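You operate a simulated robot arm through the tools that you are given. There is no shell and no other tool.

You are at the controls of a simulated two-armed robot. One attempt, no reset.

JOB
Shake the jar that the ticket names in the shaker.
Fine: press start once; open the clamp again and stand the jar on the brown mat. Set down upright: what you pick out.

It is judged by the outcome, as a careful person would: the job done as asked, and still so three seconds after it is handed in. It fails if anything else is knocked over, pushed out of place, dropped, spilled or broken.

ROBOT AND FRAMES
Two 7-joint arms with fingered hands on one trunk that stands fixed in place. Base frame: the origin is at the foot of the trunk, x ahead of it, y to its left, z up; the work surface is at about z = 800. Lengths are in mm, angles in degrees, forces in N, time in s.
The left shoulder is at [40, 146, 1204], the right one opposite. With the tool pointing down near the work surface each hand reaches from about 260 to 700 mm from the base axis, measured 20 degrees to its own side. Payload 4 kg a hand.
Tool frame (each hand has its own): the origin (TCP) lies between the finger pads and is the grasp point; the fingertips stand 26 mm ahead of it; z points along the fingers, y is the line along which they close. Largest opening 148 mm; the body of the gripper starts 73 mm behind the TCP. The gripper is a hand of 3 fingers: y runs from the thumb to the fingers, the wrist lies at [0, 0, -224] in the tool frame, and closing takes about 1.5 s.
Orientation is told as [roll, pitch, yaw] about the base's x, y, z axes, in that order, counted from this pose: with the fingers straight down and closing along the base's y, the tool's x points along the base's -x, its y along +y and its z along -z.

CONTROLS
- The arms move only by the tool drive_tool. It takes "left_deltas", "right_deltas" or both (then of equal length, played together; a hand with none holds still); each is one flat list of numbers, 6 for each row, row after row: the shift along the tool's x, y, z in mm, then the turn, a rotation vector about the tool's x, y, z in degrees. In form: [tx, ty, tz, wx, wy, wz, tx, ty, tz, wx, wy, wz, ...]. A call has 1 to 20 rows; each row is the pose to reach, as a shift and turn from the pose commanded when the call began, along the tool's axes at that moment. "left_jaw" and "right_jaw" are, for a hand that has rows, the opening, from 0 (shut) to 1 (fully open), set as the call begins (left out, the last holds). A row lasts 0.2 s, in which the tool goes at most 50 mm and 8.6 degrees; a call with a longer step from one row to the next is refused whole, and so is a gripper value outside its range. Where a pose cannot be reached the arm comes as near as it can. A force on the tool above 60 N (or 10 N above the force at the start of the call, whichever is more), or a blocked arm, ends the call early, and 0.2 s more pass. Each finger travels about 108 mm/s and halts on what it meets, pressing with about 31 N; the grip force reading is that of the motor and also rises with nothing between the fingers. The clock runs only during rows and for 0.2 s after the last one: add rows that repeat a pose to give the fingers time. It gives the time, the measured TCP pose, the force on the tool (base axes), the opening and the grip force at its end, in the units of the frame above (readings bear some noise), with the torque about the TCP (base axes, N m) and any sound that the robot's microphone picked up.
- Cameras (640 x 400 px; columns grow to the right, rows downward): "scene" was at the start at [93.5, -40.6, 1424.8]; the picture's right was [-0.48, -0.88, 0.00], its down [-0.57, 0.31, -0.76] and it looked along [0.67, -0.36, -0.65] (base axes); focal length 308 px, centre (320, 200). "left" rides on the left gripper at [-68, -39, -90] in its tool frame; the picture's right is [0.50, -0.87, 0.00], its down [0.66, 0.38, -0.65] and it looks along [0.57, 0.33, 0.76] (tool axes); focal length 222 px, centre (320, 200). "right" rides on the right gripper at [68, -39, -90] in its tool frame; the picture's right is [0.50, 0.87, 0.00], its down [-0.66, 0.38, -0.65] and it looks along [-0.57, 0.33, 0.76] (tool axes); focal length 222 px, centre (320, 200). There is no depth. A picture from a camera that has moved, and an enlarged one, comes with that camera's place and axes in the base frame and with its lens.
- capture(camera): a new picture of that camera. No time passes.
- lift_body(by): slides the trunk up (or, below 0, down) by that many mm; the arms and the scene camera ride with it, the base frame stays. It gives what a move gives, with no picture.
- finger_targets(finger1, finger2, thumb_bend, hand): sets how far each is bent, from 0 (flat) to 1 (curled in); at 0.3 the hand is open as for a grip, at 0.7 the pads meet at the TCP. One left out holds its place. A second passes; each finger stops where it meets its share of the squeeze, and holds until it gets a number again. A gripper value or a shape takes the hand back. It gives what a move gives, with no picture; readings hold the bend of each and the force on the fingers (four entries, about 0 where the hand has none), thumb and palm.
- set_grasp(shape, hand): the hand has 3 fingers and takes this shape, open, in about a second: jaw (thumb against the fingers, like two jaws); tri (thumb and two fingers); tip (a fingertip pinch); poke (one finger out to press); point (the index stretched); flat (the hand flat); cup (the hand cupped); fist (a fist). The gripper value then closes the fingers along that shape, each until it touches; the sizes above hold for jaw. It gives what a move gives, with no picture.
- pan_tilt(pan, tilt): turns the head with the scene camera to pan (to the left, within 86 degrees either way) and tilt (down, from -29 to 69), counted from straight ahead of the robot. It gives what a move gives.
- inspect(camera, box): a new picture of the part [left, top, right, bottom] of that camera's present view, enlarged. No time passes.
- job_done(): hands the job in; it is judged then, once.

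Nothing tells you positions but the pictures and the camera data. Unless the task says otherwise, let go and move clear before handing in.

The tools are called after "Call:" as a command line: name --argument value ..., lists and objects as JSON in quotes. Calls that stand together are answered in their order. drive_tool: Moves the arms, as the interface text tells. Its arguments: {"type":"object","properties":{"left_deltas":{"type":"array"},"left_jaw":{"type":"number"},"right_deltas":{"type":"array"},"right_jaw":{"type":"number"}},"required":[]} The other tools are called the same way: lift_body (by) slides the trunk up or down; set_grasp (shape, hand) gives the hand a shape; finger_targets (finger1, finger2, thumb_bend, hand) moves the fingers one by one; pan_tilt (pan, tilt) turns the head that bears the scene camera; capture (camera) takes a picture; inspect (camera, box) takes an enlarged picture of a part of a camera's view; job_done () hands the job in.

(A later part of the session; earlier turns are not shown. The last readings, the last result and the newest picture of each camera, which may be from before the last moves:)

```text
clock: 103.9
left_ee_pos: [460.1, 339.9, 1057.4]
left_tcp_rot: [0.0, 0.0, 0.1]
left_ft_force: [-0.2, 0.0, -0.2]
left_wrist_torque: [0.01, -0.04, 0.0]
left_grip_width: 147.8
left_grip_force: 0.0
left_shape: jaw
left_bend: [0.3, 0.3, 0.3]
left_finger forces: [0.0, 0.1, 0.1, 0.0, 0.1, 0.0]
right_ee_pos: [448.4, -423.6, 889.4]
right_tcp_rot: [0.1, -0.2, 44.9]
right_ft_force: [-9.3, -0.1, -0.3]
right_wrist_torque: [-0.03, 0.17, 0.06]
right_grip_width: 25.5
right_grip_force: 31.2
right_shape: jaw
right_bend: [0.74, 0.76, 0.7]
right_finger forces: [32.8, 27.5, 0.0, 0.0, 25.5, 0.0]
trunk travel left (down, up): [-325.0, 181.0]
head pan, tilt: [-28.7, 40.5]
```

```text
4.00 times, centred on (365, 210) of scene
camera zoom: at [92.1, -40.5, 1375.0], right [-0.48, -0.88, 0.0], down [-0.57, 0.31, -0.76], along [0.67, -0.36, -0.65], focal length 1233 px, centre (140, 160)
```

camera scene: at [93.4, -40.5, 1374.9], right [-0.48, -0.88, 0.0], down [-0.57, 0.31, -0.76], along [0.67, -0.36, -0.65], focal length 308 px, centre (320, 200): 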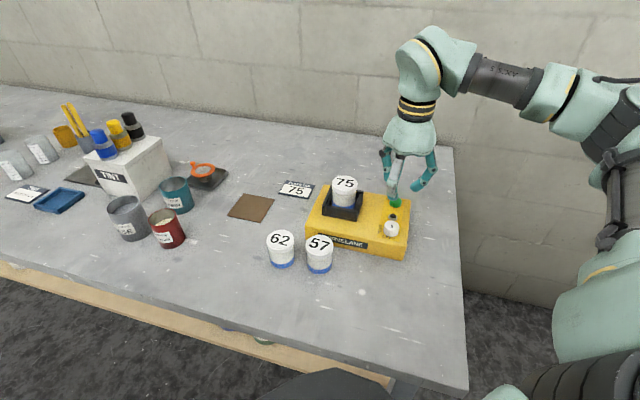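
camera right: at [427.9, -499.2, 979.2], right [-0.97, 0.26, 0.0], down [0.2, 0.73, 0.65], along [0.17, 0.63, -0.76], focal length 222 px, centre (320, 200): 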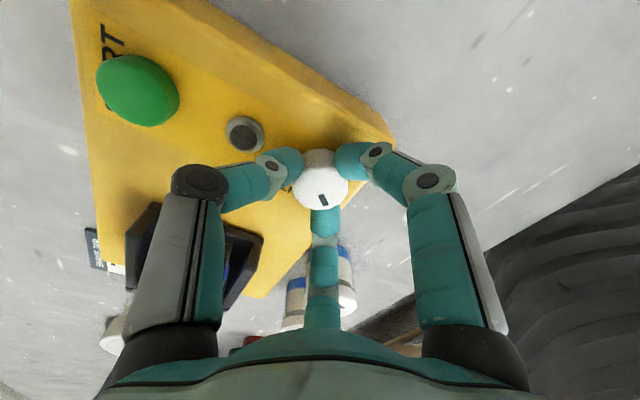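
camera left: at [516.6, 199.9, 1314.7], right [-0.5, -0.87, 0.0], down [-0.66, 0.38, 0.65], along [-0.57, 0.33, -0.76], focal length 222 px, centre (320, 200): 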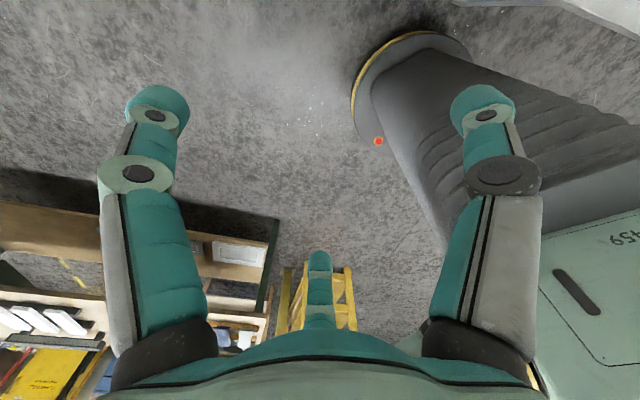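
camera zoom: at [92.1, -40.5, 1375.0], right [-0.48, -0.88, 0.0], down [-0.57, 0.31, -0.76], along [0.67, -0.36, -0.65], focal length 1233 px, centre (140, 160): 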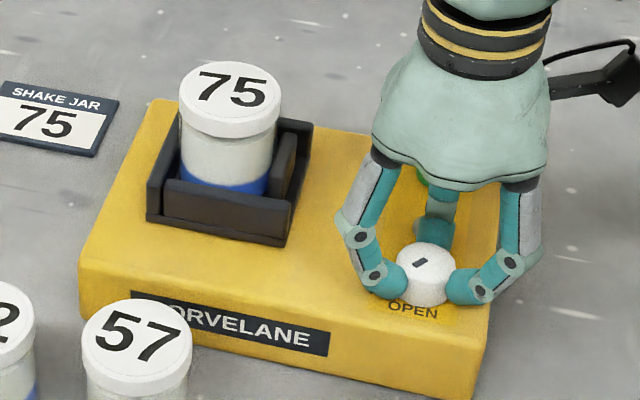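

The knob is turning with the hand and the clamp pad is closing. I'll turn the remaining 45 degrees.

Call:
drive_tool --right_deltas '[0, 0, 0, 0, 0, 7.5, 0, 0, 0, 0, 0, 15, 0, 0, 0, 0, 0, 22.5, 0, 0, 0, 0, 0, 30, 0, 0, 0, 0, 0, 37.5, 0, 0, 0, 0, 0, 45, 0, 0, 0, 0, 0, 45]'

Call:
capture --camera "right"

Call:
inspect --camera "scene" --box '[305, 160, 425, 260]'

```text
clock: 105.5
left_ee_pos: [461.3, 339.8, 1056.4]
left_tcp_rot: [-0.2, -0.1, 0.1]
left_ft_force: [0.3, -0.3, 0.0]
left_wrist_torque: [0.03, -0.06, -0.03]
left_grip_width: 147.8
left_grip_force: 0.0
left_shape: jaw
left_bend: [0.3, 0.3, 0.3]
left_finger forces: [0.1, 0.1, 0.0, 0.1, 0.0, 0.0]
right_ee_pos: [449.6, -422.6, 887.8]
right_tcp_rot: [-0.1, -0.1, 0.0]
right_ft_force: [-8.9, 5.6, -3.5]
right_wrist_torque: [0.08, 0.26, 0.02]
right_grip_width: 25.1
right_grip_force: 30.5
right_shape: jaw
right_bend: [0.74, 0.76, 0.7]
right_finger forces: [33.8, 25.2, 0.1, 0.1, 26.5, 0.0]
trunk travel left (down, up): [-325.0, 181.0]
head pan, tilt: [-28.7, 40.5]
```

```text
taken
camera right: at [381.5, -461.8, 979.2], right [-0.5, 0.87, 0.0], down [0.66, 0.38, 0.66], along [0.57, 0.33, -0.76], focal length 222 px, centre (320, 200)
```

right: 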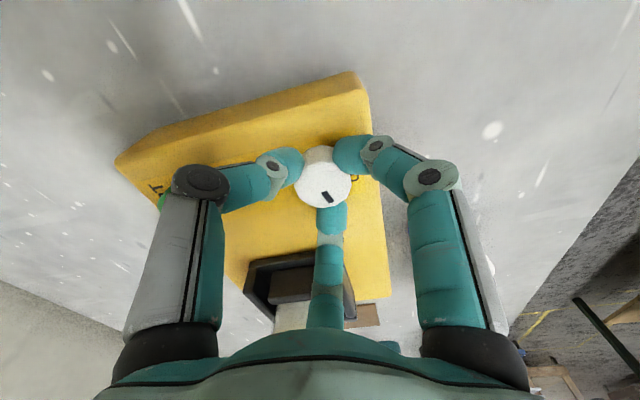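

```text
4.00 times, centred on (365, 210) of scene
camera zoom: at [92.4, -39.8, 1375.0], right [-0.48, -0.88, 0.0], down [-0.57, 0.31, -0.76], along [0.67, -0.37, -0.65], focal length 1233 px, centre (140, 160)
```

zoom: 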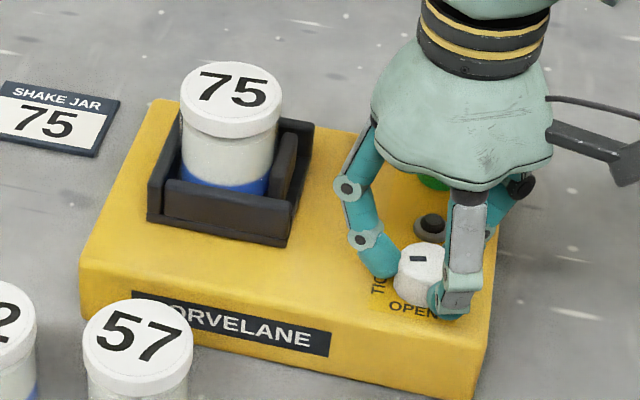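

The marker now points toward TIGHT and the pad is up against the jar. I'll release slightly and rise to check the knob setting.

Call:
drive_tool --right_deltas '[0, 0, 0, 0, 0, 0, 0, 0, 0, 0, 0, 0, 0, 0, -5, 0, 0, 0, 0, 0, -30, 0, 0, 0, 0, 0, -65, 0, 0, 0, 0, 0, -100, 0, 0, 0, 0, 0, -130, 0, 0, 0, 0, 0, -130, 0, 0, 0]' --right_jaw 0.28

Call:
capture --camera "right"

Call:
inspect --camera "scene" --box '[305, 160, 425, 260]'

```text
clock: 107.3
left_ee_pos: [462.4, 338.6, 1057.1]
left_tcp_rot: [-0.1, 0.1, 0.1]
left_ft_force: [-0.3, -0.7, 0.0]
left_wrist_torque: [0.02, 0.02, 0.01]
left_grip_width: 147.9
left_grip_force: 0.1
left_shape: jaw
left_bend: [0.3, 0.3, 0.3]
left_finger forces: [0.0, 0.0, 0.1, 0.0, 0.0, 0.0]
right_ee_pos: [449.0, -426.7, 1018.3]
right_tcp_rot: [0.0, 0.0, 0.0]
right_ft_force: [0.2, -1.0, -0.6]
right_wrist_torque: [-0.04, 0.0, -0.01]
right_grip_width: 41.2
right_grip_force: 0.1
right_shape: jaw
right_bend: [0.76, 0.76, 0.7]
right_finger forces: [0.0, 0.0, 0.0, 0.1, 0.0, 0.1]
trunk travel left (down, up): [-325.0, 181.0]
head pan, tilt: [-28.7, 40.5]
```

```text
taken
camera right: at [381.5, -466.2, 1107.9], right [-0.5, 0.87, 0.0], down [0.65, 0.38, 0.65], along [0.57, 0.33, -0.76], focal length 222 px, centre (320, 200)
```

right: 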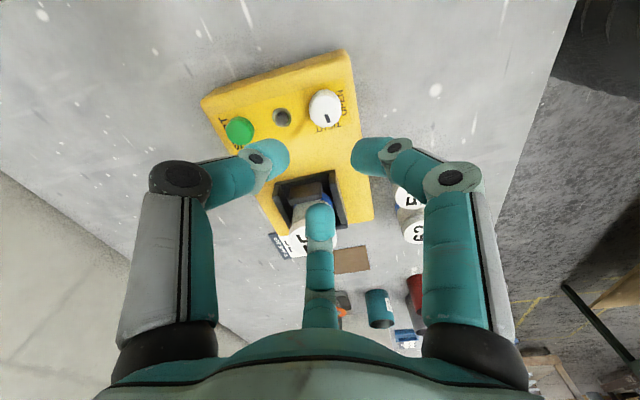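

```text
4.00 times, centred on (365, 210) of scene
camera zoom: at [93.6, -40.7, 1374.9], right [-0.48, -0.88, 0.0], down [-0.57, 0.31, -0.76], along [0.67, -0.36, -0.65], focal length 1233 px, centre (140, 160)
```

zoom: 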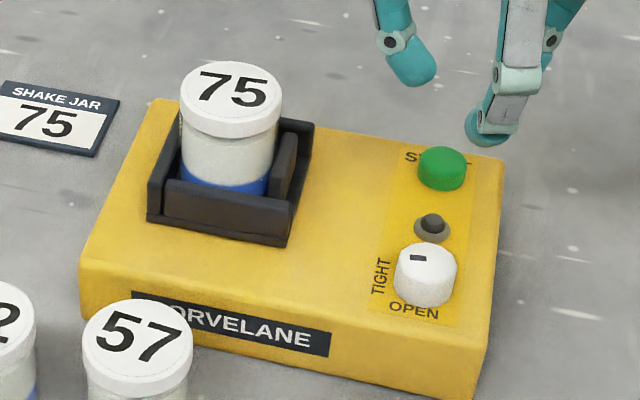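

Call:
inspect --camera "scene" --box '[335, 175, 425, 245]'

Call:
inspect --camera "right" --box '[260, 70, 370, 150]'

Call:
inspect --camera "right" --box '[250, 150, 390, 270]'

```text
5.71 times, centred on (380, 210) of scene
camera zoom: at [93.6, -40.7, 1374.9], right [-0.48, -0.88, 0.0], down [-0.57, 0.31, -0.76], along [0.67, -0.36, -0.65], focal length 1761 px, centre (-23, 143)
```

zoom: 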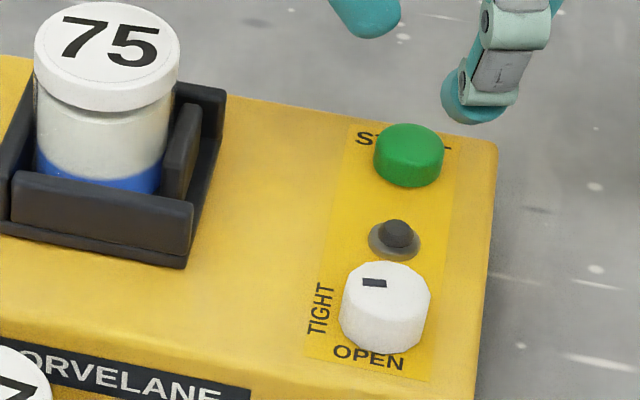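

```text
5.00 times, centred on (315, 110) of right
camera zoom: at [381.5, -466.2, 1107.9], right [-0.5, 0.87, 0.0], down [0.65, 0.38, 0.65], along [0.57, 0.33, -0.76], focal length 1111 px, centre (345, 650)
```

zoom: 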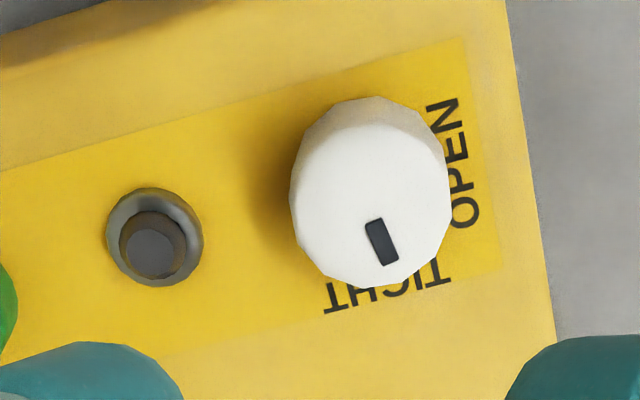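

```text
3.33 times, centred on (320, 210) of right
camera zoom: at [381.5, -466.2, 1107.9], right [-0.5, 0.87, 0.0], down [0.65, 0.38, 0.65], along [0.57, 0.33, -0.76], focal length 740 px, centre (320, 167)
```

zoom: 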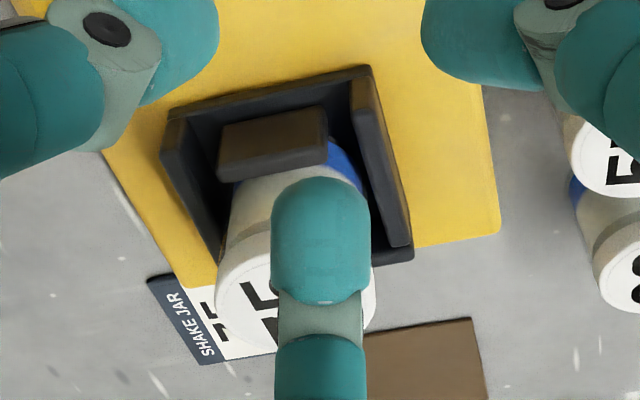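

The marker points to TIGHT to within about 5 degrees and the pad holds the jar against the far wall. To be sure it is fully tight I'll regrip the knob and turn it a touch further.

Call:
drive_tool --right_deltas '[0, 5, 10, 0, 0, -7, 0, 5, 50, 0, 0, -14, 0, 5, 90, 0, 0, -14, 0, 5, 118, 0, 0, -14, 0, 5, 130, 0, 0, -14, 0, 5, 130, 0, 0, -14]'

Call:
drive_tool --right_deltas '[0, 0, 0, 0, 0, 0, 0, 0, 0, 0, 0, 0, 0, 0, 0, 0, 0, 0, 0, 0, 0, 0, 0, 0]' --right_jaw 0.0

Call:
drive_tool --right_deltas '[0, 0, 0, 0, 0, 5, 0, 0, 0, 0, 0, 10, 0, 0, 0, 0, 0, 15, 0, 0, 0, 0, 0, 15]'

Call:
inspect --camera "scene" --box '[335, 175, 425, 245]'

```text
clock: 108.7
left_ee_pos: [462.5, 339.1, 1056.9]
left_tcp_rot: [0.1, 0.0, 0.1]
left_ft_force: [0.1, 1.0, 0.4]
left_wrist_torque: [0.04, -0.04, -0.03]
left_grip_width: 147.8
left_grip_force: 0.1
left_shape: jaw
left_bend: [0.3, 0.3, 0.3]
left_finger forces: [0.1, 0.0, 0.1, 0.1, 0.0, 0.0]
right_ee_pos: [449.0, -419.5, 886.5]
right_tcp_rot: [-0.1, -0.1, 13.9]
right_ft_force: [-0.4, -1.0, 1.3]
right_wrist_torque: [0.0, -0.03, -0.04]
right_grip_width: 41.4
right_grip_force: 0.1
right_shape: jaw
right_bend: [0.76, 0.76, 0.7]
right_finger forces: [0.1, 0.1, 0.0, 0.1, 0.0, 0.0]
trunk travel left (down, up): [-325.0, 181.0]
head pan, tilt: [-28.7, 40.5]
```

```text
clock: 109.7
left_ee_pos: [462.2, 337.5, 1056.1]
left_tcp_rot: [0.0, 0.1, 0.0]
left_ft_force: [-0.4, -0.3, 0.2]
left_wrist_torque: [0.02, 0.02, 0.01]
left_grip_width: 148.0
left_grip_force: 0.1
left_shape: jaw
left_bend: [0.3, 0.3, 0.3]
left_finger forces: [0.1, 0.0, 0.0, 0.1, 0.1, 0.0]
right_ee_pos: [449.3, -419.3, 885.3]
right_tcp_rot: [0.0, -0.1, 14.0]
right_ft_force: [-1.9, 0.5, -3.8]
right_wrist_torque: [-0.03, -0.01, -0.01]
right_grip_width: 27.3
right_grip_force: 30.8
right_shape: jaw
right_bend: [0.75, 0.75, 0.7]
right_finger forces: [27.2, 27.0, 0.0, 0.1, 28.1, 0.1]
trunk travel left (down, up): [-325.0, 181.0]
head pan, tilt: [-28.7, 40.5]
```

```text
clock: 110.7
left_ee_pos: [462.2, 338.7, 1055.2]
left_tcp_rot: [-0.1, 0.1, 0.0]
left_ft_force: [0.6, -1.2, 0.0]
left_wrist_torque: [0.02, -0.02, -0.02]
left_grip_width: 147.9
left_grip_force: 0.0
left_shape: jaw
left_bend: [0.3, 0.3, 0.3]
left_finger forces: [0.0, 0.0, 0.0, 0.0, 0.0, 0.1]
right_ee_pos: [450.3, -418.8, 887.6]
right_tcp_rot: [0.1, 0.0, -1.0]
right_ft_force: [4.1, 0.3, -9.2]
right_wrist_torque: [-0.04, -0.08, 0.12]
right_grip_width: 27.5
right_grip_force: 31.1
right_shape: jaw
right_bend: [0.75, 0.75, 0.7]
right_finger forces: [30.5, 26.0, 0.1, 0.0, 29.1, 0.1]
trunk travel left (down, up): [-325.0, 181.0]
head pan, tilt: [-28.7, 40.5]
```

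```text
5.71 times, centred on (380, 210) of scene
camera zoom: at [94.8, -41.2, 1374.7], right [-0.48, -0.88, 0.0], down [-0.57, 0.31, -0.76], along [0.67, -0.36, -0.65], focal length 1761 px, centre (-23, 143)
```

zoom: 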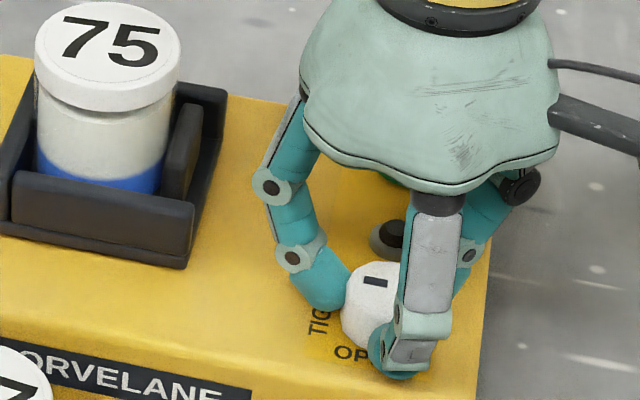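

The knob is against its stop (torque is up to 0.12 N m with no more motion), so the clamp is tight. I'll release, rise, and move over to the start button with the fingertips closed.

Call:
drive_tool --right_deltas '[0, 0, 0, 0, 0, 0, 0, 0, 0, 0, 0, 0, 0, 0, -5, 0, 0, 0, 0, 0, -30, 0, 0, 0, 0, 0, -65, 0, 0, 0, 0, 0, -90, 0, 0, 0, 0, 0, -90, 0, 0, 0]' --right_jaw 0.28

Call:
capture --camera "right"

Call:
inspect --camera "scene" --box '[335, 175, 425, 245]'

```text
clock: 112.3
left_ee_pos: [461.4, 339.9, 1056.1]
left_tcp_rot: [0.0, 0.1, 0.1]
left_ft_force: [-0.4, 0.2, 0.0]
left_wrist_torque: [0.03, 0.02, -0.01]
left_grip_width: 147.9
left_grip_force: 0.0
left_shape: jaw
left_bend: [0.3, 0.3, 0.3]
left_finger forces: [0.1, 0.0, 0.1, 0.0, 0.0, 0.1]
right_ee_pos: [448.8, -419.6, 980.0]
right_tcp_rot: [0.1, -0.1, -0.9]
right_ft_force: [1.1, 0.4, -0.4]
right_wrist_torque: [-0.04, 0.04, 0.0]
right_grip_width: 41.1
right_grip_force: 0.1
right_shape: jaw
right_bend: [0.76, 0.76, 0.7]
right_finger forces: [0.1, 0.1, 0.1, 0.1, 0.0, 0.1]
trunk travel left (down, up): [-325.0, 181.0]
head pan, tilt: [-28.7, 40.5]
```

```text
taken
camera right: at [379.8, -457.3, 1070.1], right [-0.48, 0.87, 0.0], down [0.66, 0.37, 0.66], along [0.57, 0.32, -0.76], focal length 222 px, centre (320, 200)
```

right: 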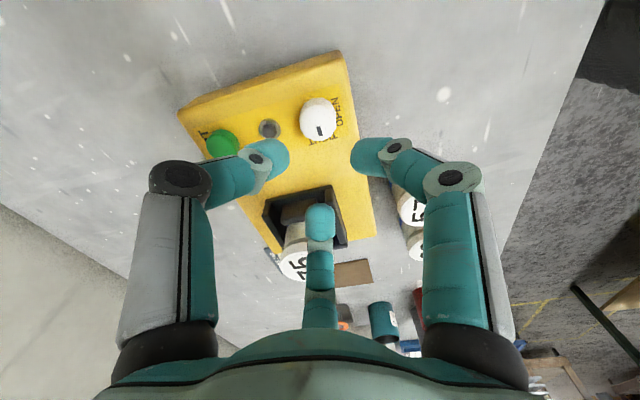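

```text
5.71 times, centred on (380, 210) of scene
camera zoom: at [93.6, -40.6, 1374.9], right [-0.48, -0.88, 0.0], down [-0.57, 0.31, -0.76], along [0.67, -0.36, -0.65], focal length 1761 px, centre (-23, 143)
```

zoom: 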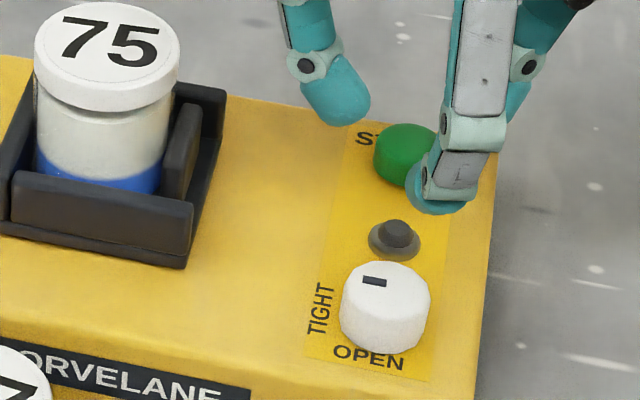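

The marker is unchanged at TIGHT. I'll close the fingers and move above the green button.

Call:
drive_tool --right_deltas '[-18, -18, 0, 0, 0, 0, -35, -36, 0, 0, 0, 0, -53, -54, 0, 0, 0, 0, -71, -72, 0, 0, 0, 0, -71, -72, 25, 0, 0, 0, -71, -72, 40, 0, 0, 0, -71, -72, 40, 0, 0, 0]' --right_jaw 0.0

Call:
capture --camera "right"

Call:
inspect --camera "scene" --box '[345, 150, 435, 230]'

```text
clock: 113.9
left_ee_pos: [461.5, 338.9, 1057.3]
left_tcp_rot: [0.0, -0.1, 0.1]
left_ft_force: [0.5, -0.3, -1.0]
left_wrist_torque: [-0.02, -0.01, 0.0]
left_grip_width: 148.2
left_grip_force: 0.0
left_shape: jaw
left_bend: [0.3, 0.3, 0.3]
left_finger forces: [0.0, 0.0, 0.0, 0.0, 0.0, 0.0]
right_ee_pos: [521.8, -490.3, 939.3]
right_tcp_rot: [0.0, -0.1, -0.9]
right_ft_force: [-0.6, 0.4, 0.9]
right_wrist_torque: [-0.01, 0.05, 0.03]
right_grip_width: 0.0
right_grip_force: 32.0
right_shape: jaw
right_bend: [0.7, 0.7, 0.7]
right_finger forces: [0.1, 0.0, 0.0, 0.0, 0.0, 0.0]
trunk travel left (down, up): [-325.0, 181.0]
head pan, tilt: [-28.7, 40.5]
```

```text
taken
camera right: at [452.8, -529.2, 1030.2], right [-0.48, 0.87, 0.0], down [0.66, 0.37, 0.66], along [0.57, 0.32, -0.76], focal length 222 px, centre (320, 200)
```

right: 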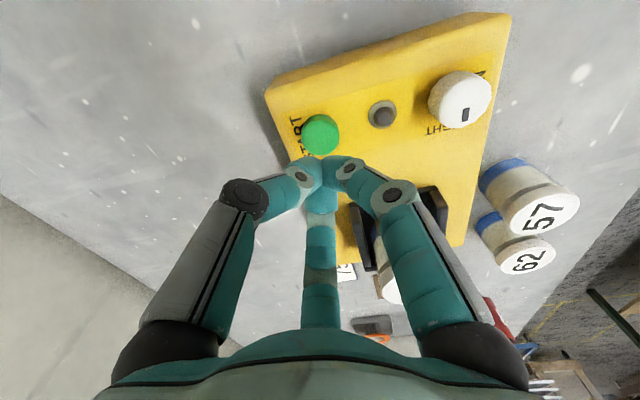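

```text
5.00 times, centred on (390, 190) of scene
camera zoom: at [93.5, -40.3, 1374.9], right [-0.48, -0.88, 0.0], down [-0.57, 0.31, -0.76], along [0.67, -0.36, -0.65], focal length 1541 px, centre (-30, 250)
```

zoom: 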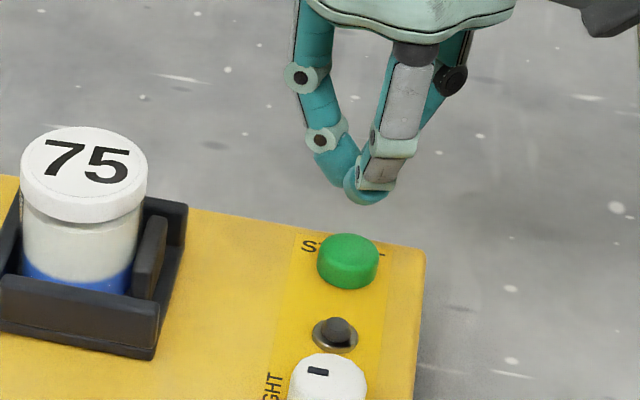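

The closed fingertips are nearly over the button; I'll correct a few millimetres and descend to just above it.

Call:
drive_tool --right_deltas '[3, -2, 10, 0, 0, 0, 3, -2, 24, 0, 0, 0, 3, -2, 36, 0, 0, 0, 3, -2, 36, 0, 0, 0]'

Call:
inspect --camera "scene" --box '[345, 150, 435, 230]'

Call:
inspect --camera "right" --box '[240, 90, 420, 220]'

```text
clock: 114.9
left_ee_pos: [461.3, 338.6, 1056.4]
left_tcp_rot: [0.0, 0.0, 0.0]
left_ft_force: [0.3, -0.5, 0.6]
left_wrist_torque: [-0.02, 0.0, -0.02]
left_grip_width: 148.2
left_grip_force: 0.1
left_shape: jaw
left_bend: [0.3, 0.3, 0.3]
left_finger forces: [0.0, 0.0, 0.0, 0.0, 0.1, 0.1]
right_ee_pos: [517.4, -493.6, 902.1]
right_tcp_rot: [0.1, -0.2, -1.1]
right_ft_force: [0.9, 0.1, 0.8]
right_wrist_torque: [0.0, 0.02, -0.03]
right_grip_width: 0.1
right_grip_force: 31.3
right_shape: jaw
right_bend: [0.7, 0.7, 0.7]
right_finger forces: [0.0, 0.0, 0.1, 0.0, 0.1, 0.0]
trunk travel left (down, up): [-325.0, 181.0]
head pan, tilt: [-28.7, 40.5]
```

```text
5.00 times, centred on (390, 190) of scene
camera zoom: at [93.4, -40.4, 1374.9], right [-0.48, -0.88, 0.0], down [-0.57, 0.31, -0.76], along [0.67, -0.36, -0.65], focal length 1541 px, centre (-30, 250)
```

zoom: 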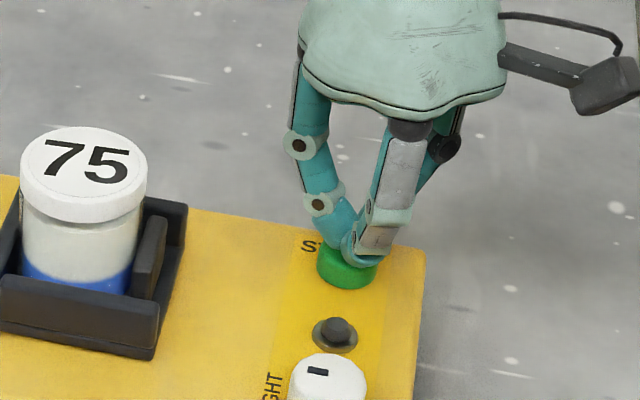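

```text
3.08 times, centred on (330, 155) of right
camera zoom: at [448.9, -531.9, 992.4], right [-0.48, 0.88, 0.0], down [0.66, 0.37, 0.66], along [0.57, 0.32, -0.76], focal length 684 px, centre (289, 338)
```

zoom: 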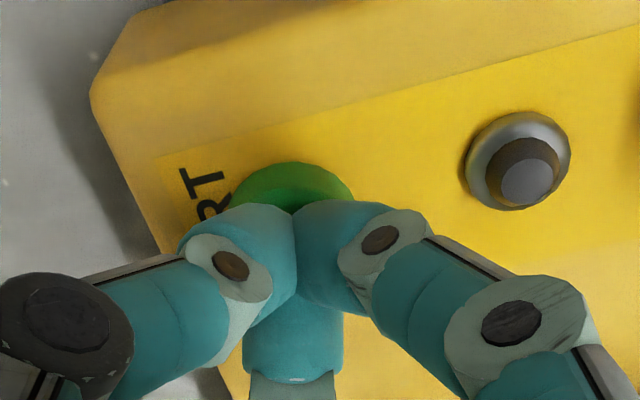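

The fingertips are centred just above the button. I'll press down slowly in small steps, watching the force and sound.

Call:
drive_tool --right_deltas '[0, 0, 2, 0, 0, 0, 0, 0, 4, 0, 0, 0]'

Call:
drive_tool --right_deltas '[0, 0, 2, 0, 0, 0, 0, 0, 3, 0, 0, 0]'

```text
clock: 115.5
left_ee_pos: [462.2, 338.5, 1057.0]
left_tcp_rot: [-0.1, 0.0, 0.1]
left_ft_force: [-0.5, 0.5, -1.3]
left_wrist_torque: [0.02, 0.01, -0.01]
left_grip_width: 148.0
left_grip_force: 0.0
left_shape: jaw
left_bend: [0.3, 0.3, 0.3]
left_finger forces: [0.0, 0.0, 0.0, 0.0, 0.0, 0.0]
right_ee_pos: [517.4, -493.1, 898.2]
right_tcp_rot: [0.1, -0.1, -1.0]
right_ft_force: [0.2, 0.8, 2.3]
right_wrist_torque: [0.04, -0.06, -0.03]
right_grip_width: 0.0
right_grip_force: 31.4
right_shape: jaw
right_bend: [0.7, 0.7, 0.7]
right_finger forces: [0.0, 0.0, 0.0, 0.1, 0.0, 0.1]
trunk travel left (down, up): [-325.0, 181.0]
head pan, tilt: [-28.7, 40.5]
```

```text
clock: 116.1
left_ee_pos: [461.9, 339.0, 1057.2]
left_tcp_rot: [-0.1, -0.1, 0.1]
left_ft_force: [-0.1, 0.6, -0.1]
left_wrist_torque: [-0.01, 0.01, 0.01]
left_grip_width: 148.0
left_grip_force: 0.1
left_shape: jaw
left_bend: [0.3, 0.3, 0.3]
left_finger forces: [0.0, 0.0, 0.0, 0.0, 0.0, 0.0]
right_ee_pos: [515.9, -492.4, 896.0]
right_tcp_rot: [0.1, -0.2, -1.0]
right_ft_force: [2.6, -0.6, 3.4]
right_wrist_torque: [0.02, -0.05, -0.05]
right_grip_width: 0.2
right_grip_force: 30.6
right_shape: jaw
right_bend: [0.7, 0.7, 0.7]
right_finger forces: [0.0, 0.0, 0.1, 0.0, 0.0, 0.1]
trunk travel left (down, up): [-325.0, 181.0]
head pan, tilt: [-28.7, 40.5]
heard: click
```

A click was heard, so the button has actuated. I'll back straight off so that it is pressed only once, and watch the lamp and jar.

Call:
drive_tool --right_deltas '[0, 0, -15, 0, 0, 0, 0, 0, -40, 0, 0, 0, 0, 0, -75, 0, 0, 0, 0, 0, -100, 0, 0, 0]'

Call:
inspect --camera "scene" --box '[305, 150, 435, 250]'

```text
clock: 117.1
left_ee_pos: [462.7, 339.1, 1055.6]
left_tcp_rot: [-0.1, 0.0, 0.1]
left_ft_force: [0.1, -0.5, 0.2]
left_wrist_torque: [0.01, -0.01, 0.0]
left_grip_width: 148.2
left_grip_force: 0.1
left_shape: jaw
left_bend: [0.3, 0.3, 0.3]
left_finger forces: [0.0, 0.0, 0.0, 0.1, 0.0, 0.0]
right_ee_pos: [517.6, -491.2, 996.2]
right_tcp_rot: [0.1, -0.2, -1.0]
right_ft_force: [0.9, 0.1, 0.0]
right_wrist_torque: [0.0, 0.0, 0.02]
right_grip_width: 0.0
right_grip_force: 31.6
right_shape: jaw
right_bend: [0.7, 0.7, 0.7]
right_finger forces: [0.0, 0.0, 0.1, 0.0, 0.0, 0.0]
trunk travel left (down, up): [-325.0, 181.0]
head pan, tilt: [-28.7, 40.5]
```

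```text
4.00 times, centred on (370, 200) of scene
camera zoom: at [93.4, -40.0, 1374.9], right [-0.48, -0.88, 0.0], down [-0.57, 0.31, -0.76], along [0.67, -0.37, -0.65], focal length 1233 px, centre (120, 200)
```

zoom: 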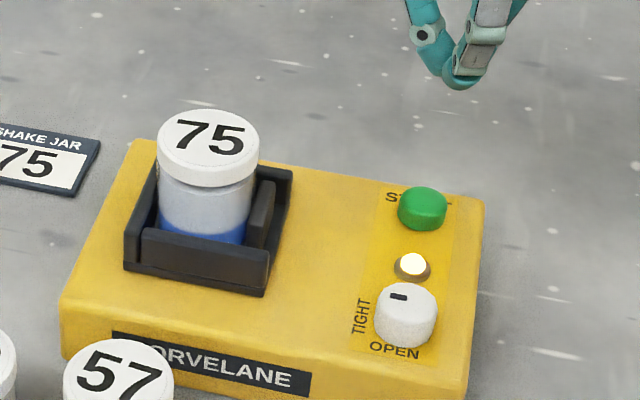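

The lamp is lit and the jar is being shaken, with its contents already blending. I'll wait with the hand held clear until it stops.

Call:
drive_tool --right_deltas '[0, 0, 0, 0, 0, 0, 0, 0, 0, 0, 0, 0, 0, 0, 0, 0, 0, 0, 0, 0, 0, 0, 0, 0, 0, 0, 0, 0, 0, 0, 0, 0, 0, 0, 0, 0, 0, 0, 0, 0, 0, 0, 0, 0, 0, 0, 0, 0, 0, 0, 0, 0, 0, 0, 0, 0, 0, 0, 0, 0]'

Call:
inspect --camera "scene" --box '[305, 150, 435, 250]'

```text
clock: 119.3
left_ee_pos: [461.7, 339.2, 1056.8]
left_tcp_rot: [0.0, 0.0, 0.1]
left_ft_force: [-0.6, -0.1, 0.1]
left_wrist_torque: [0.0, -0.02, 0.02]
left_grip_width: 147.9
left_grip_force: 0.1
left_shape: jaw
left_bend: [0.3, 0.3, 0.3]
left_finger forces: [0.1, 0.0, 0.0, 0.0, 0.1, 0.0]
right_ee_pos: [517.9, -492.3, 996.0]
right_tcp_rot: [0.0, -0.1, -1.0]
right_ft_force: [0.5, -0.8, -0.4]
right_wrist_torque: [0.01, 0.0, -0.03]
right_grip_width: 0.0
right_grip_force: 31.3
right_shape: jaw
right_bend: [0.7, 0.7, 0.7]
right_finger forces: [0.1, 0.1, 0.0, 0.0, 0.1, 0.1]
trunk travel left (down, up): [-325.0, 181.0]
head pan, tilt: [-28.7, 40.5]
```

```text
4.00 times, centred on (370, 200) of scene
camera zoom: at [93.5, -40.5, 1374.9], right [-0.48, -0.88, 0.0], down [-0.57, 0.31, -0.76], along [0.67, -0.36, -0.65], focal length 1233 px, centre (120, 200)
```

zoom: 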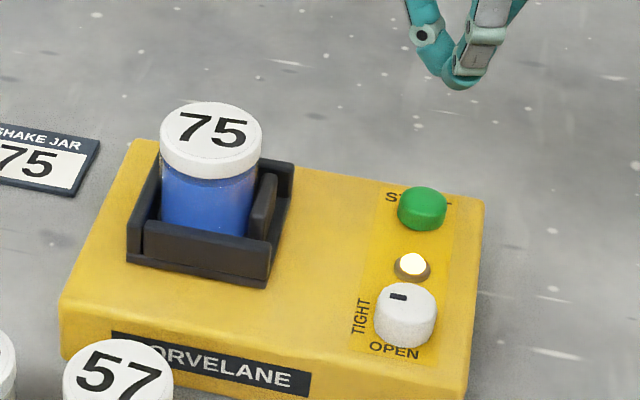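

The jar is turning uniformly blue but the lamp is still on. I'll keep waiting.

Call:
drive_tool --right_deltas '[0, 0, 0, 0, 0, 0, 0, 0, 0, 0, 0, 0, 0, 0, 0, 0, 0, 0, 0, 0, 0, 0, 0, 0, 0, 0, 0, 0, 0, 0, 0, 0, 0, 0, 0, 0, 0, 0, 0, 0, 0, 0, 0, 0, 0, 0, 0, 0, 0, 0, 0, 0, 0, 0, 0, 0, 0, 0, 0, 0]'

Call:
inspect --camera "scene" --box '[305, 150, 435, 250]'

```text
clock: 121.5
left_ee_pos: [461.7, 339.4, 1056.7]
left_tcp_rot: [0.0, 0.1, 0.2]
left_ft_force: [-0.7, 0.6, -0.2]
left_wrist_torque: [-0.01, -0.01, -0.02]
left_grip_width: 148.1
left_grip_force: 0.1
left_shape: jaw
left_bend: [0.3, 0.3, 0.3]
left_finger forces: [0.1, 0.1, 0.0, 0.1, 0.0, 0.1]
right_ee_pos: [517.8, -492.9, 995.9]
right_tcp_rot: [-0.1, 0.0, -1.0]
right_ft_force: [-0.3, -0.1, 0.0]
right_wrist_torque: [-0.01, 0.01, -0.02]
right_grip_width: 0.2
right_grip_force: 31.2
right_shape: jaw
right_bend: [0.7, 0.7, 0.7]
right_finger forces: [0.1, 0.0, 0.1, 0.1, 0.1, 0.0]
trunk travel left (down, up): [-325.0, 181.0]
head pan, tilt: [-28.7, 40.5]
```

```text
4.00 times, centred on (370, 200) of scene
camera zoom: at [93.5, -40.5, 1374.9], right [-0.48, -0.88, 0.0], down [-0.57, 0.31, -0.76], along [0.67, -0.36, -0.65], focal length 1233 px, centre (120, 200)
```

zoom: 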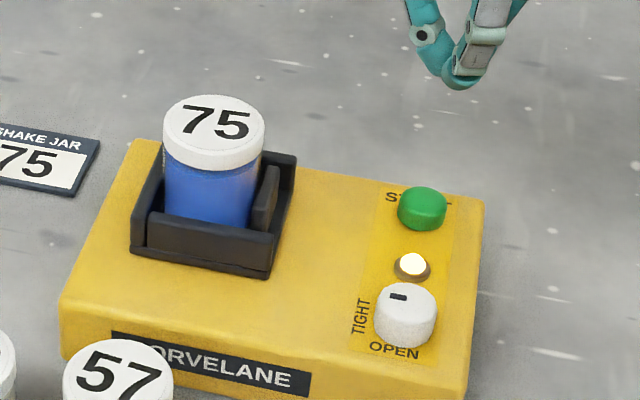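

The cradle is still oscillating with the lamp lit, so I'll wait another few seconds.

Call:
drive_tool --right_deltas '[0, 0, 0, 0, 0, 0, 0, 0, 0, 0, 0, 0, 0, 0, 0, 0, 0, 0, 0, 0, 0, 0, 0, 0, 0, 0, 0, 0, 0, 0, 0, 0, 0, 0, 0, 0, 0, 0, 0, 0, 0, 0, 0, 0, 0, 0, 0, 0, 0, 0, 0, 0, 0, 0, 0, 0, 0, 0, 0, 0, 0, 0, 0, 0, 0, 0, 0, 0, 0, 0, 0, 0, 0, 0, 0, 0, 0, 0, 0, 0, 0, 0, 0, 0]'

Call:
inspect --camera "scene" --box '[305, 150, 435, 250]'

```text
clock: 124.5
left_ee_pos: [461.3, 339.8, 1056.5]
left_tcp_rot: [0.1, 0.0, 0.2]
left_ft_force: [-0.5, 0.7, 0.3]
left_wrist_torque: [-0.05, 0.01, -0.01]
left_grip_width: 148.1
left_grip_force: 0.1
left_shape: jaw
left_bend: [0.3, 0.3, 0.3]
left_finger forces: [0.0, 0.1, 0.0, 0.1, 0.0, 0.1]
right_ee_pos: [517.4, -491.5, 996.3]
right_tcp_rot: [0.0, -0.1, -1.1]
right_ft_force: [-0.7, 0.0, 0.1]
right_wrist_torque: [0.0, 0.0, -0.02]
right_grip_width: 0.1
right_grip_force: 31.1
right_shape: jaw
right_bend: [0.7, 0.7, 0.7]
right_finger forces: [0.1, 0.1, 0.0, 0.1, 0.0, 0.0]
trunk travel left (down, up): [-325.0, 181.0]
head pan, tilt: [-28.7, 40.5]
```

```text
4.00 times, centred on (370, 200) of scene
camera zoom: at [93.5, -40.5, 1374.9], right [-0.48, -0.88, 0.0], down [-0.57, 0.31, -0.76], along [0.67, -0.36, -0.65], focal length 1233 px, centre (120, 200)
```

zoom: 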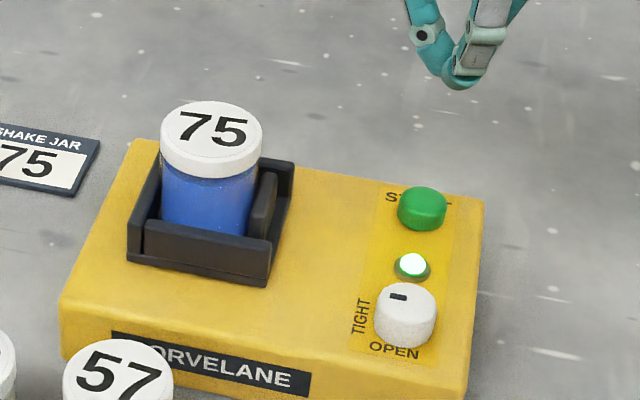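

The lamp has turned green, which should mean the cycle is done. I'll wait a second and confirm that nothing is moving.

Call:
drive_tool --right_deltas '[0, 0, 0, 0, 0, 0, 0, 0, 0, 0, 0, 0, 0, 0, 0, 0, 0, 0, 0, 0, 0, 0, 0, 0, 0, 0, 0, 0, 0, 0]' --right_jaw 0.3

Call:
inspect --camera "scene" --box '[305, 150, 435, 250]'

Call:
inspect --camera "scene" --box '[380, 205, 425, 245]'

```text
clock: 125.7
left_ee_pos: [461.6, 339.4, 1057.0]
left_tcp_rot: [0.1, 0.0, 0.1]
left_ft_force: [-0.1, 0.4, -0.5]
left_wrist_torque: [-0.02, -0.04, -0.01]
left_grip_width: 148.2
left_grip_force: 0.0
left_shape: jaw
left_bend: [0.3, 0.3, 0.3]
left_finger forces: [0.0, 0.1, 0.0, 0.1, 0.0, 0.1]
right_ee_pos: [516.8, -492.4, 995.8]
right_tcp_rot: [-0.1, -0.2, -1.0]
right_ft_force: [0.6, 0.6, 0.3]
right_wrist_torque: [0.01, -0.01, 0.01]
right_grip_width: 44.1
right_grip_force: 0.0
right_shape: jaw
right_bend: [0.76, 0.76, 0.7]
right_finger forces: [0.0, 0.0, 0.1, 0.0, 0.1, 0.1]
trunk travel left (down, up): [-325.0, 181.0]
head pan, tilt: [-28.7, 40.5]
```

```text
4.00 times, centred on (370, 200) of scene
camera zoom: at [93.5, -40.5, 1374.9], right [-0.48, -0.88, 0.0], down [-0.57, 0.31, -0.76], along [0.67, -0.36, -0.65], focal length 1233 px, centre (120, 200)
```

zoom: 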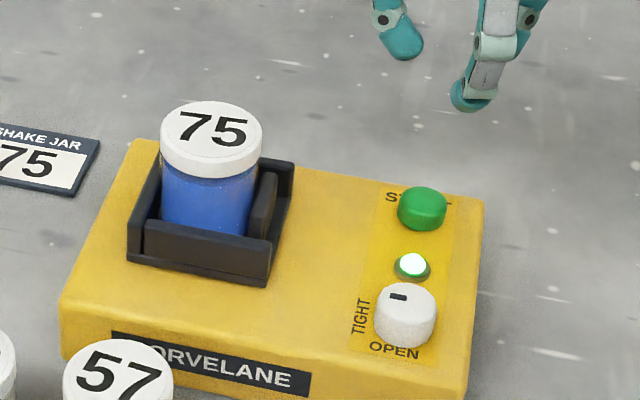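

```text
10.00 times, centred on (402, 225) of scene
camera zoom: at [93.5, -40.5, 1374.9], right [-0.48, -0.88, 0.0], down [-0.57, 0.31, -0.76], along [0.67, -0.36, -0.65], focal length 3082 px, centre (-505, -50)
```

zoom: 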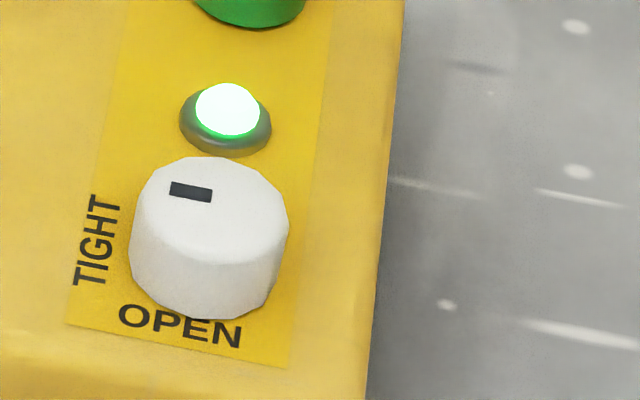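

The shaker has stopped with a steady green lamp. Now I'll go back to the knob to open the clamp.

Call:
drive_tool --right_deltas '[17, 17, 0, 0, 0, 0, 35, 35, 0, 0, 0, 0, 52, 52, 0, 0, 0, 0, 69.4, 69.7, 0, 0, 0, 0, 69.4, 69.7, 30, 0, 0, 0, 69.4, 69.7, 60, 0, 0, 0, 69.4, 69.7, 85, 0, 0, 0, 69.4, 69.7, 85, 0, 0, 0]'

Call:
inspect --camera "right" --box '[240, 90, 420, 240]'

```text
clock: 127.5
left_ee_pos: [462.5, 339.2, 1055.7]
left_tcp_rot: [0.0, 0.0, 0.0]
left_ft_force: [-0.4, -0.2, 1.5]
left_wrist_torque: [-0.02, -0.02, -0.03]
left_grip_width: 147.9
left_grip_force: 0.0
left_shape: jaw
left_bend: [0.3, 0.3, 0.3]
left_finger forces: [0.0, 0.0, 0.0, 0.0, 0.1, 0.1]
right_ee_pos: [450.6, -421.2, 911.4]
right_tcp_rot: [0.0, -0.1, -1.0]
right_ft_force: [-0.9, 0.0, -0.4]
right_wrist_torque: [-0.02, 0.03, -0.01]
right_grip_width: 44.1
right_grip_force: 0.1
right_shape: jaw
right_bend: [0.76, 0.76, 0.7]
right_finger forces: [0.0, 0.0, 0.0, 0.0, 0.0, 0.0]
trunk travel left (down, up): [-325.0, 181.0]
head pan, tilt: [-28.7, 40.5]
```

```text
2.67 times, centred on (330, 165) of right
camera zoom: at [381.7, -460.2, 1002.1], right [-0.48, 0.87, 0.0], down [0.66, 0.37, 0.66], along [0.57, 0.32, -0.76], focal length 592 px, centre (293, 293)
```

zoom: 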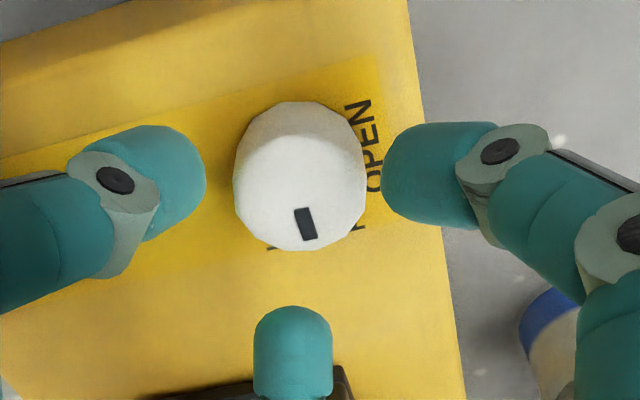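

Alignment is good. I'll descend, grip the knob and turn it counter-clockwise toward OPEN.

Call:
drive_tool --right_deltas '[1.5, 0, 10, 0, 0, 0, 1.5, 0, 20, 0, 0, 0, 1.5, 0, 23, 0, 0, 0, 1.5, 0, 23, 0, 0, 0]'

Call:
drive_tool --right_deltas '[0, 0, 0, 0, 0, 0, 0, 0, 0, 0, 0, 0, 0, 0, 0, 0, 0, 0, 0, 0, 0, 0, 0, 0, 0, 0, 0, 0, 0, 0]' --right_jaw 0.0

Call:
drive_tool --right_deltas '[0, 0, 0, 0, 0, -7.5, 0, 0, 0, 0, 0, -15, 0, 0, 0, 0, 0, -22.5, 0, 0, 0, 0, 0, -30, 0, 0, 0, 0, 0, -37.5, 0, 0, 0, 0, 0, -45, 0, 0, 0, 0, 0, -45]'

Call:
inspect --camera "scene" --box '[305, 150, 435, 250]'

Call:
capture --camera "right"

```text
clock: 128.5
left_ee_pos: [461.4, 338.4, 1056.6]
left_tcp_rot: [0.0, 0.0, 0.2]
left_ft_force: [-0.2, -0.3, 0.6]
left_wrist_torque: [-0.03, -0.03, -0.02]
left_grip_width: 148.0
left_grip_force: 0.0
left_shape: jaw
left_bend: [0.3, 0.3, 0.3]
left_finger forces: [0.0, 0.0, 0.0, 0.0, 0.0, 0.1]
right_ee_pos: [448.5, -421.6, 887.6]
right_tcp_rot: [0.0, 0.0, -1.0]
right_ft_force: [0.0, -0.5, -0.3]
right_wrist_torque: [0.04, 0.04, 0.02]
right_grip_width: 44.1
right_grip_force: 0.0
right_shape: jaw
right_bend: [0.76, 0.76, 0.7]
right_finger forces: [0.0, 0.0, 0.0, 0.1, 0.1, 0.0]
trunk travel left (down, up): [-325.0, 181.0]
head pan, tilt: [-28.7, 40.5]
```

```text
clock: 129.7
left_ee_pos: [463.3, 338.7, 1055.3]
left_tcp_rot: [0.0, 0.0, 0.1]
left_ft_force: [-1.0, 0.5, 0.7]
left_wrist_torque: [0.02, 0.0, -0.01]
left_grip_width: 147.9
left_grip_force: 0.0
left_shape: jaw
left_bend: [0.3, 0.3, 0.3]
left_finger forces: [0.0, 0.0, 0.0, 0.0, 0.0, 0.0]
right_ee_pos: [448.1, -422.2, 886.6]
right_tcp_rot: [0.1, -0.1, -0.9]
right_ft_force: [0.2, -1.0, -4.2]
right_wrist_torque: [-0.03, -0.02, 0.02]
right_grip_width: 25.9
right_grip_force: 31.4
right_shape: jaw
right_bend: [0.75, 0.76, 0.7]
right_finger forces: [26.9, 27.0, 0.0, 0.1, 27.5, 0.0]
trunk travel left (down, up): [-325.0, 181.0]
head pan, tilt: [-28.7, 40.5]
```

```text
clock: 131.3
left_ee_pos: [462.6, 339.0, 1057.2]
left_tcp_rot: [0.0, 0.2, 0.1]
left_ft_force: [-0.7, -0.3, 0.0]
left_wrist_torque: [-0.02, 0.01, 0.03]
left_grip_width: 147.8
left_grip_force: 0.0
left_shape: jaw
left_bend: [0.3, 0.3, 0.3]
left_finger forces: [0.0, 0.0, 0.0, 0.0, 0.0, 0.0]
right_ee_pos: [448.6, -423.0, 886.9]
right_tcp_rot: [-0.1, -0.2, 44.1]
right_ft_force: [9.0, -4.1, 0.6]
right_wrist_torque: [-0.11, -0.22, -0.05]
right_grip_width: 25.9
right_grip_force: 31.2
right_shape: jaw
right_bend: [0.75, 0.76, 0.7]
right_finger forces: [25.6, 30.3, 0.0, 0.0, 35.3, 0.0]
trunk travel left (down, up): [-325.0, 181.0]
head pan, tilt: [-28.7, 40.5]
```

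```text
4.00 times, centred on (370, 200) of scene
camera zoom: at [94.9, -41.1, 1374.8], right [-0.48, -0.88, 0.0], down [-0.57, 0.31, -0.76], along [0.67, -0.36, -0.65], focal length 1233 px, centre (120, 200)
```

zoom: 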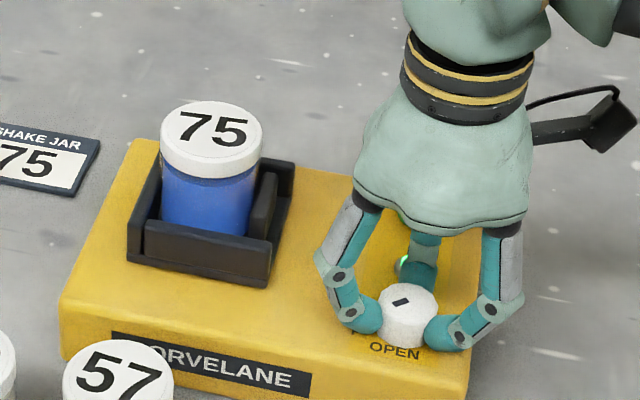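

```text
taken
camera right: at [426.1, -498.3, 977.6], right [-0.96, 0.27, 0.0], down [0.21, 0.73, 0.66], along [0.18, 0.63, -0.76], focal length 222 px, centre (320, 200)
```

right: 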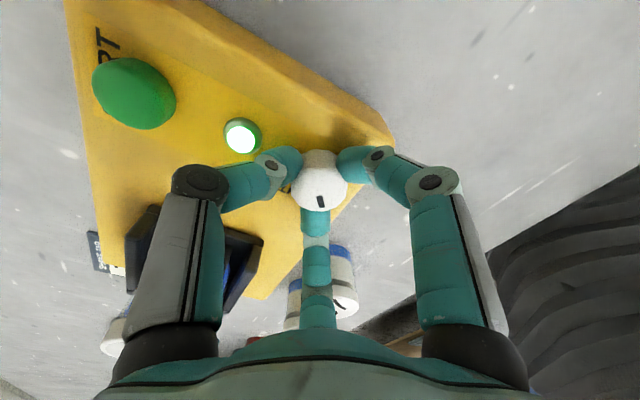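

The knob is turning back with the hand. I'll finish the turn to OPEN.

Call:
drive_tool --right_deltas '[0, 0, 0, 0, 0, -7.5, 0, 0, 0, 0, 0, -15, 0, 0, 0, 0, 0, -22.5, 0, 0, 0, 0, 0, -30, 0, 0, 0, 0, 0, -37.5, 0, 0, 0, 0, 0, -45, 0, 0, 0, 0, 0, -49, 0, 0, 0, 0, 0, -49]'

Call:
capture --camera "right"

Call:
inspect --camera "scene" --box '[305, 150, 435, 250]'

```text
clock: 133.1
left_ee_pos: [463.4, 338.5, 1056.2]
left_tcp_rot: [0.1, 0.2, 0.1]
left_ft_force: [-0.3, -0.8, 0.1]
left_wrist_torque: [0.01, 0.0, 0.02]
left_grip_width: 147.8
left_grip_force: 0.1
left_shape: jaw
left_bend: [0.3, 0.3, 0.3]
left_finger forces: [0.0, 0.0, 0.0, 0.1, 0.1, 0.1]
right_ee_pos: [448.5, -422.4, 887.6]
right_tcp_rot: [-0.1, 0.0, 93.1]
right_ft_force: [15.4, -4.7, 5.0]
right_wrist_torque: [-0.01, -0.44, -0.04]
right_grip_width: 26.4
right_grip_force: 31.3
right_shape: jaw
right_bend: [0.75, 0.76, 0.7]
right_finger forces: [27.0, 27.5, 0.1, 0.1, 38.8, 0.0]
trunk travel left (down, up): [-325.0, 181.0]
head pan, tilt: [-28.7, 40.5]
```

```text
taken
camera right: at [490.8, -488.6, 977.6], right [-0.84, -0.55, 0.0], down [-0.41, 0.63, 0.65], along [-0.36, 0.55, -0.76], focal length 222 px, centre (320, 200)
```

right: 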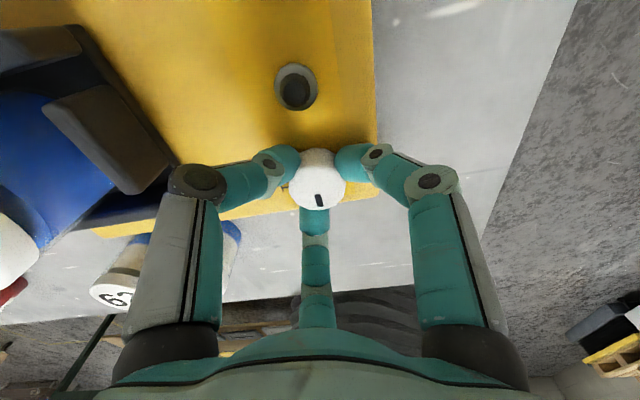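

```text
4.00 times, centred on (370, 200) of scene
camera zoom: at [95.5, -40.8, 1374.8], right [-0.48, -0.88, 0.0], down [-0.57, 0.31, -0.76], along [0.67, -0.36, -0.65], focal length 1233 px, centre (120, 200)
```

zoom: 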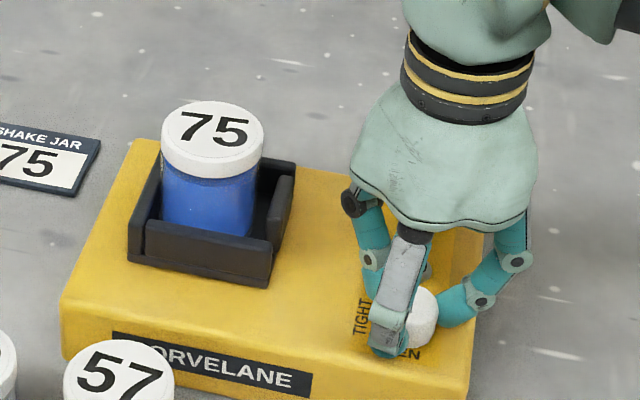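

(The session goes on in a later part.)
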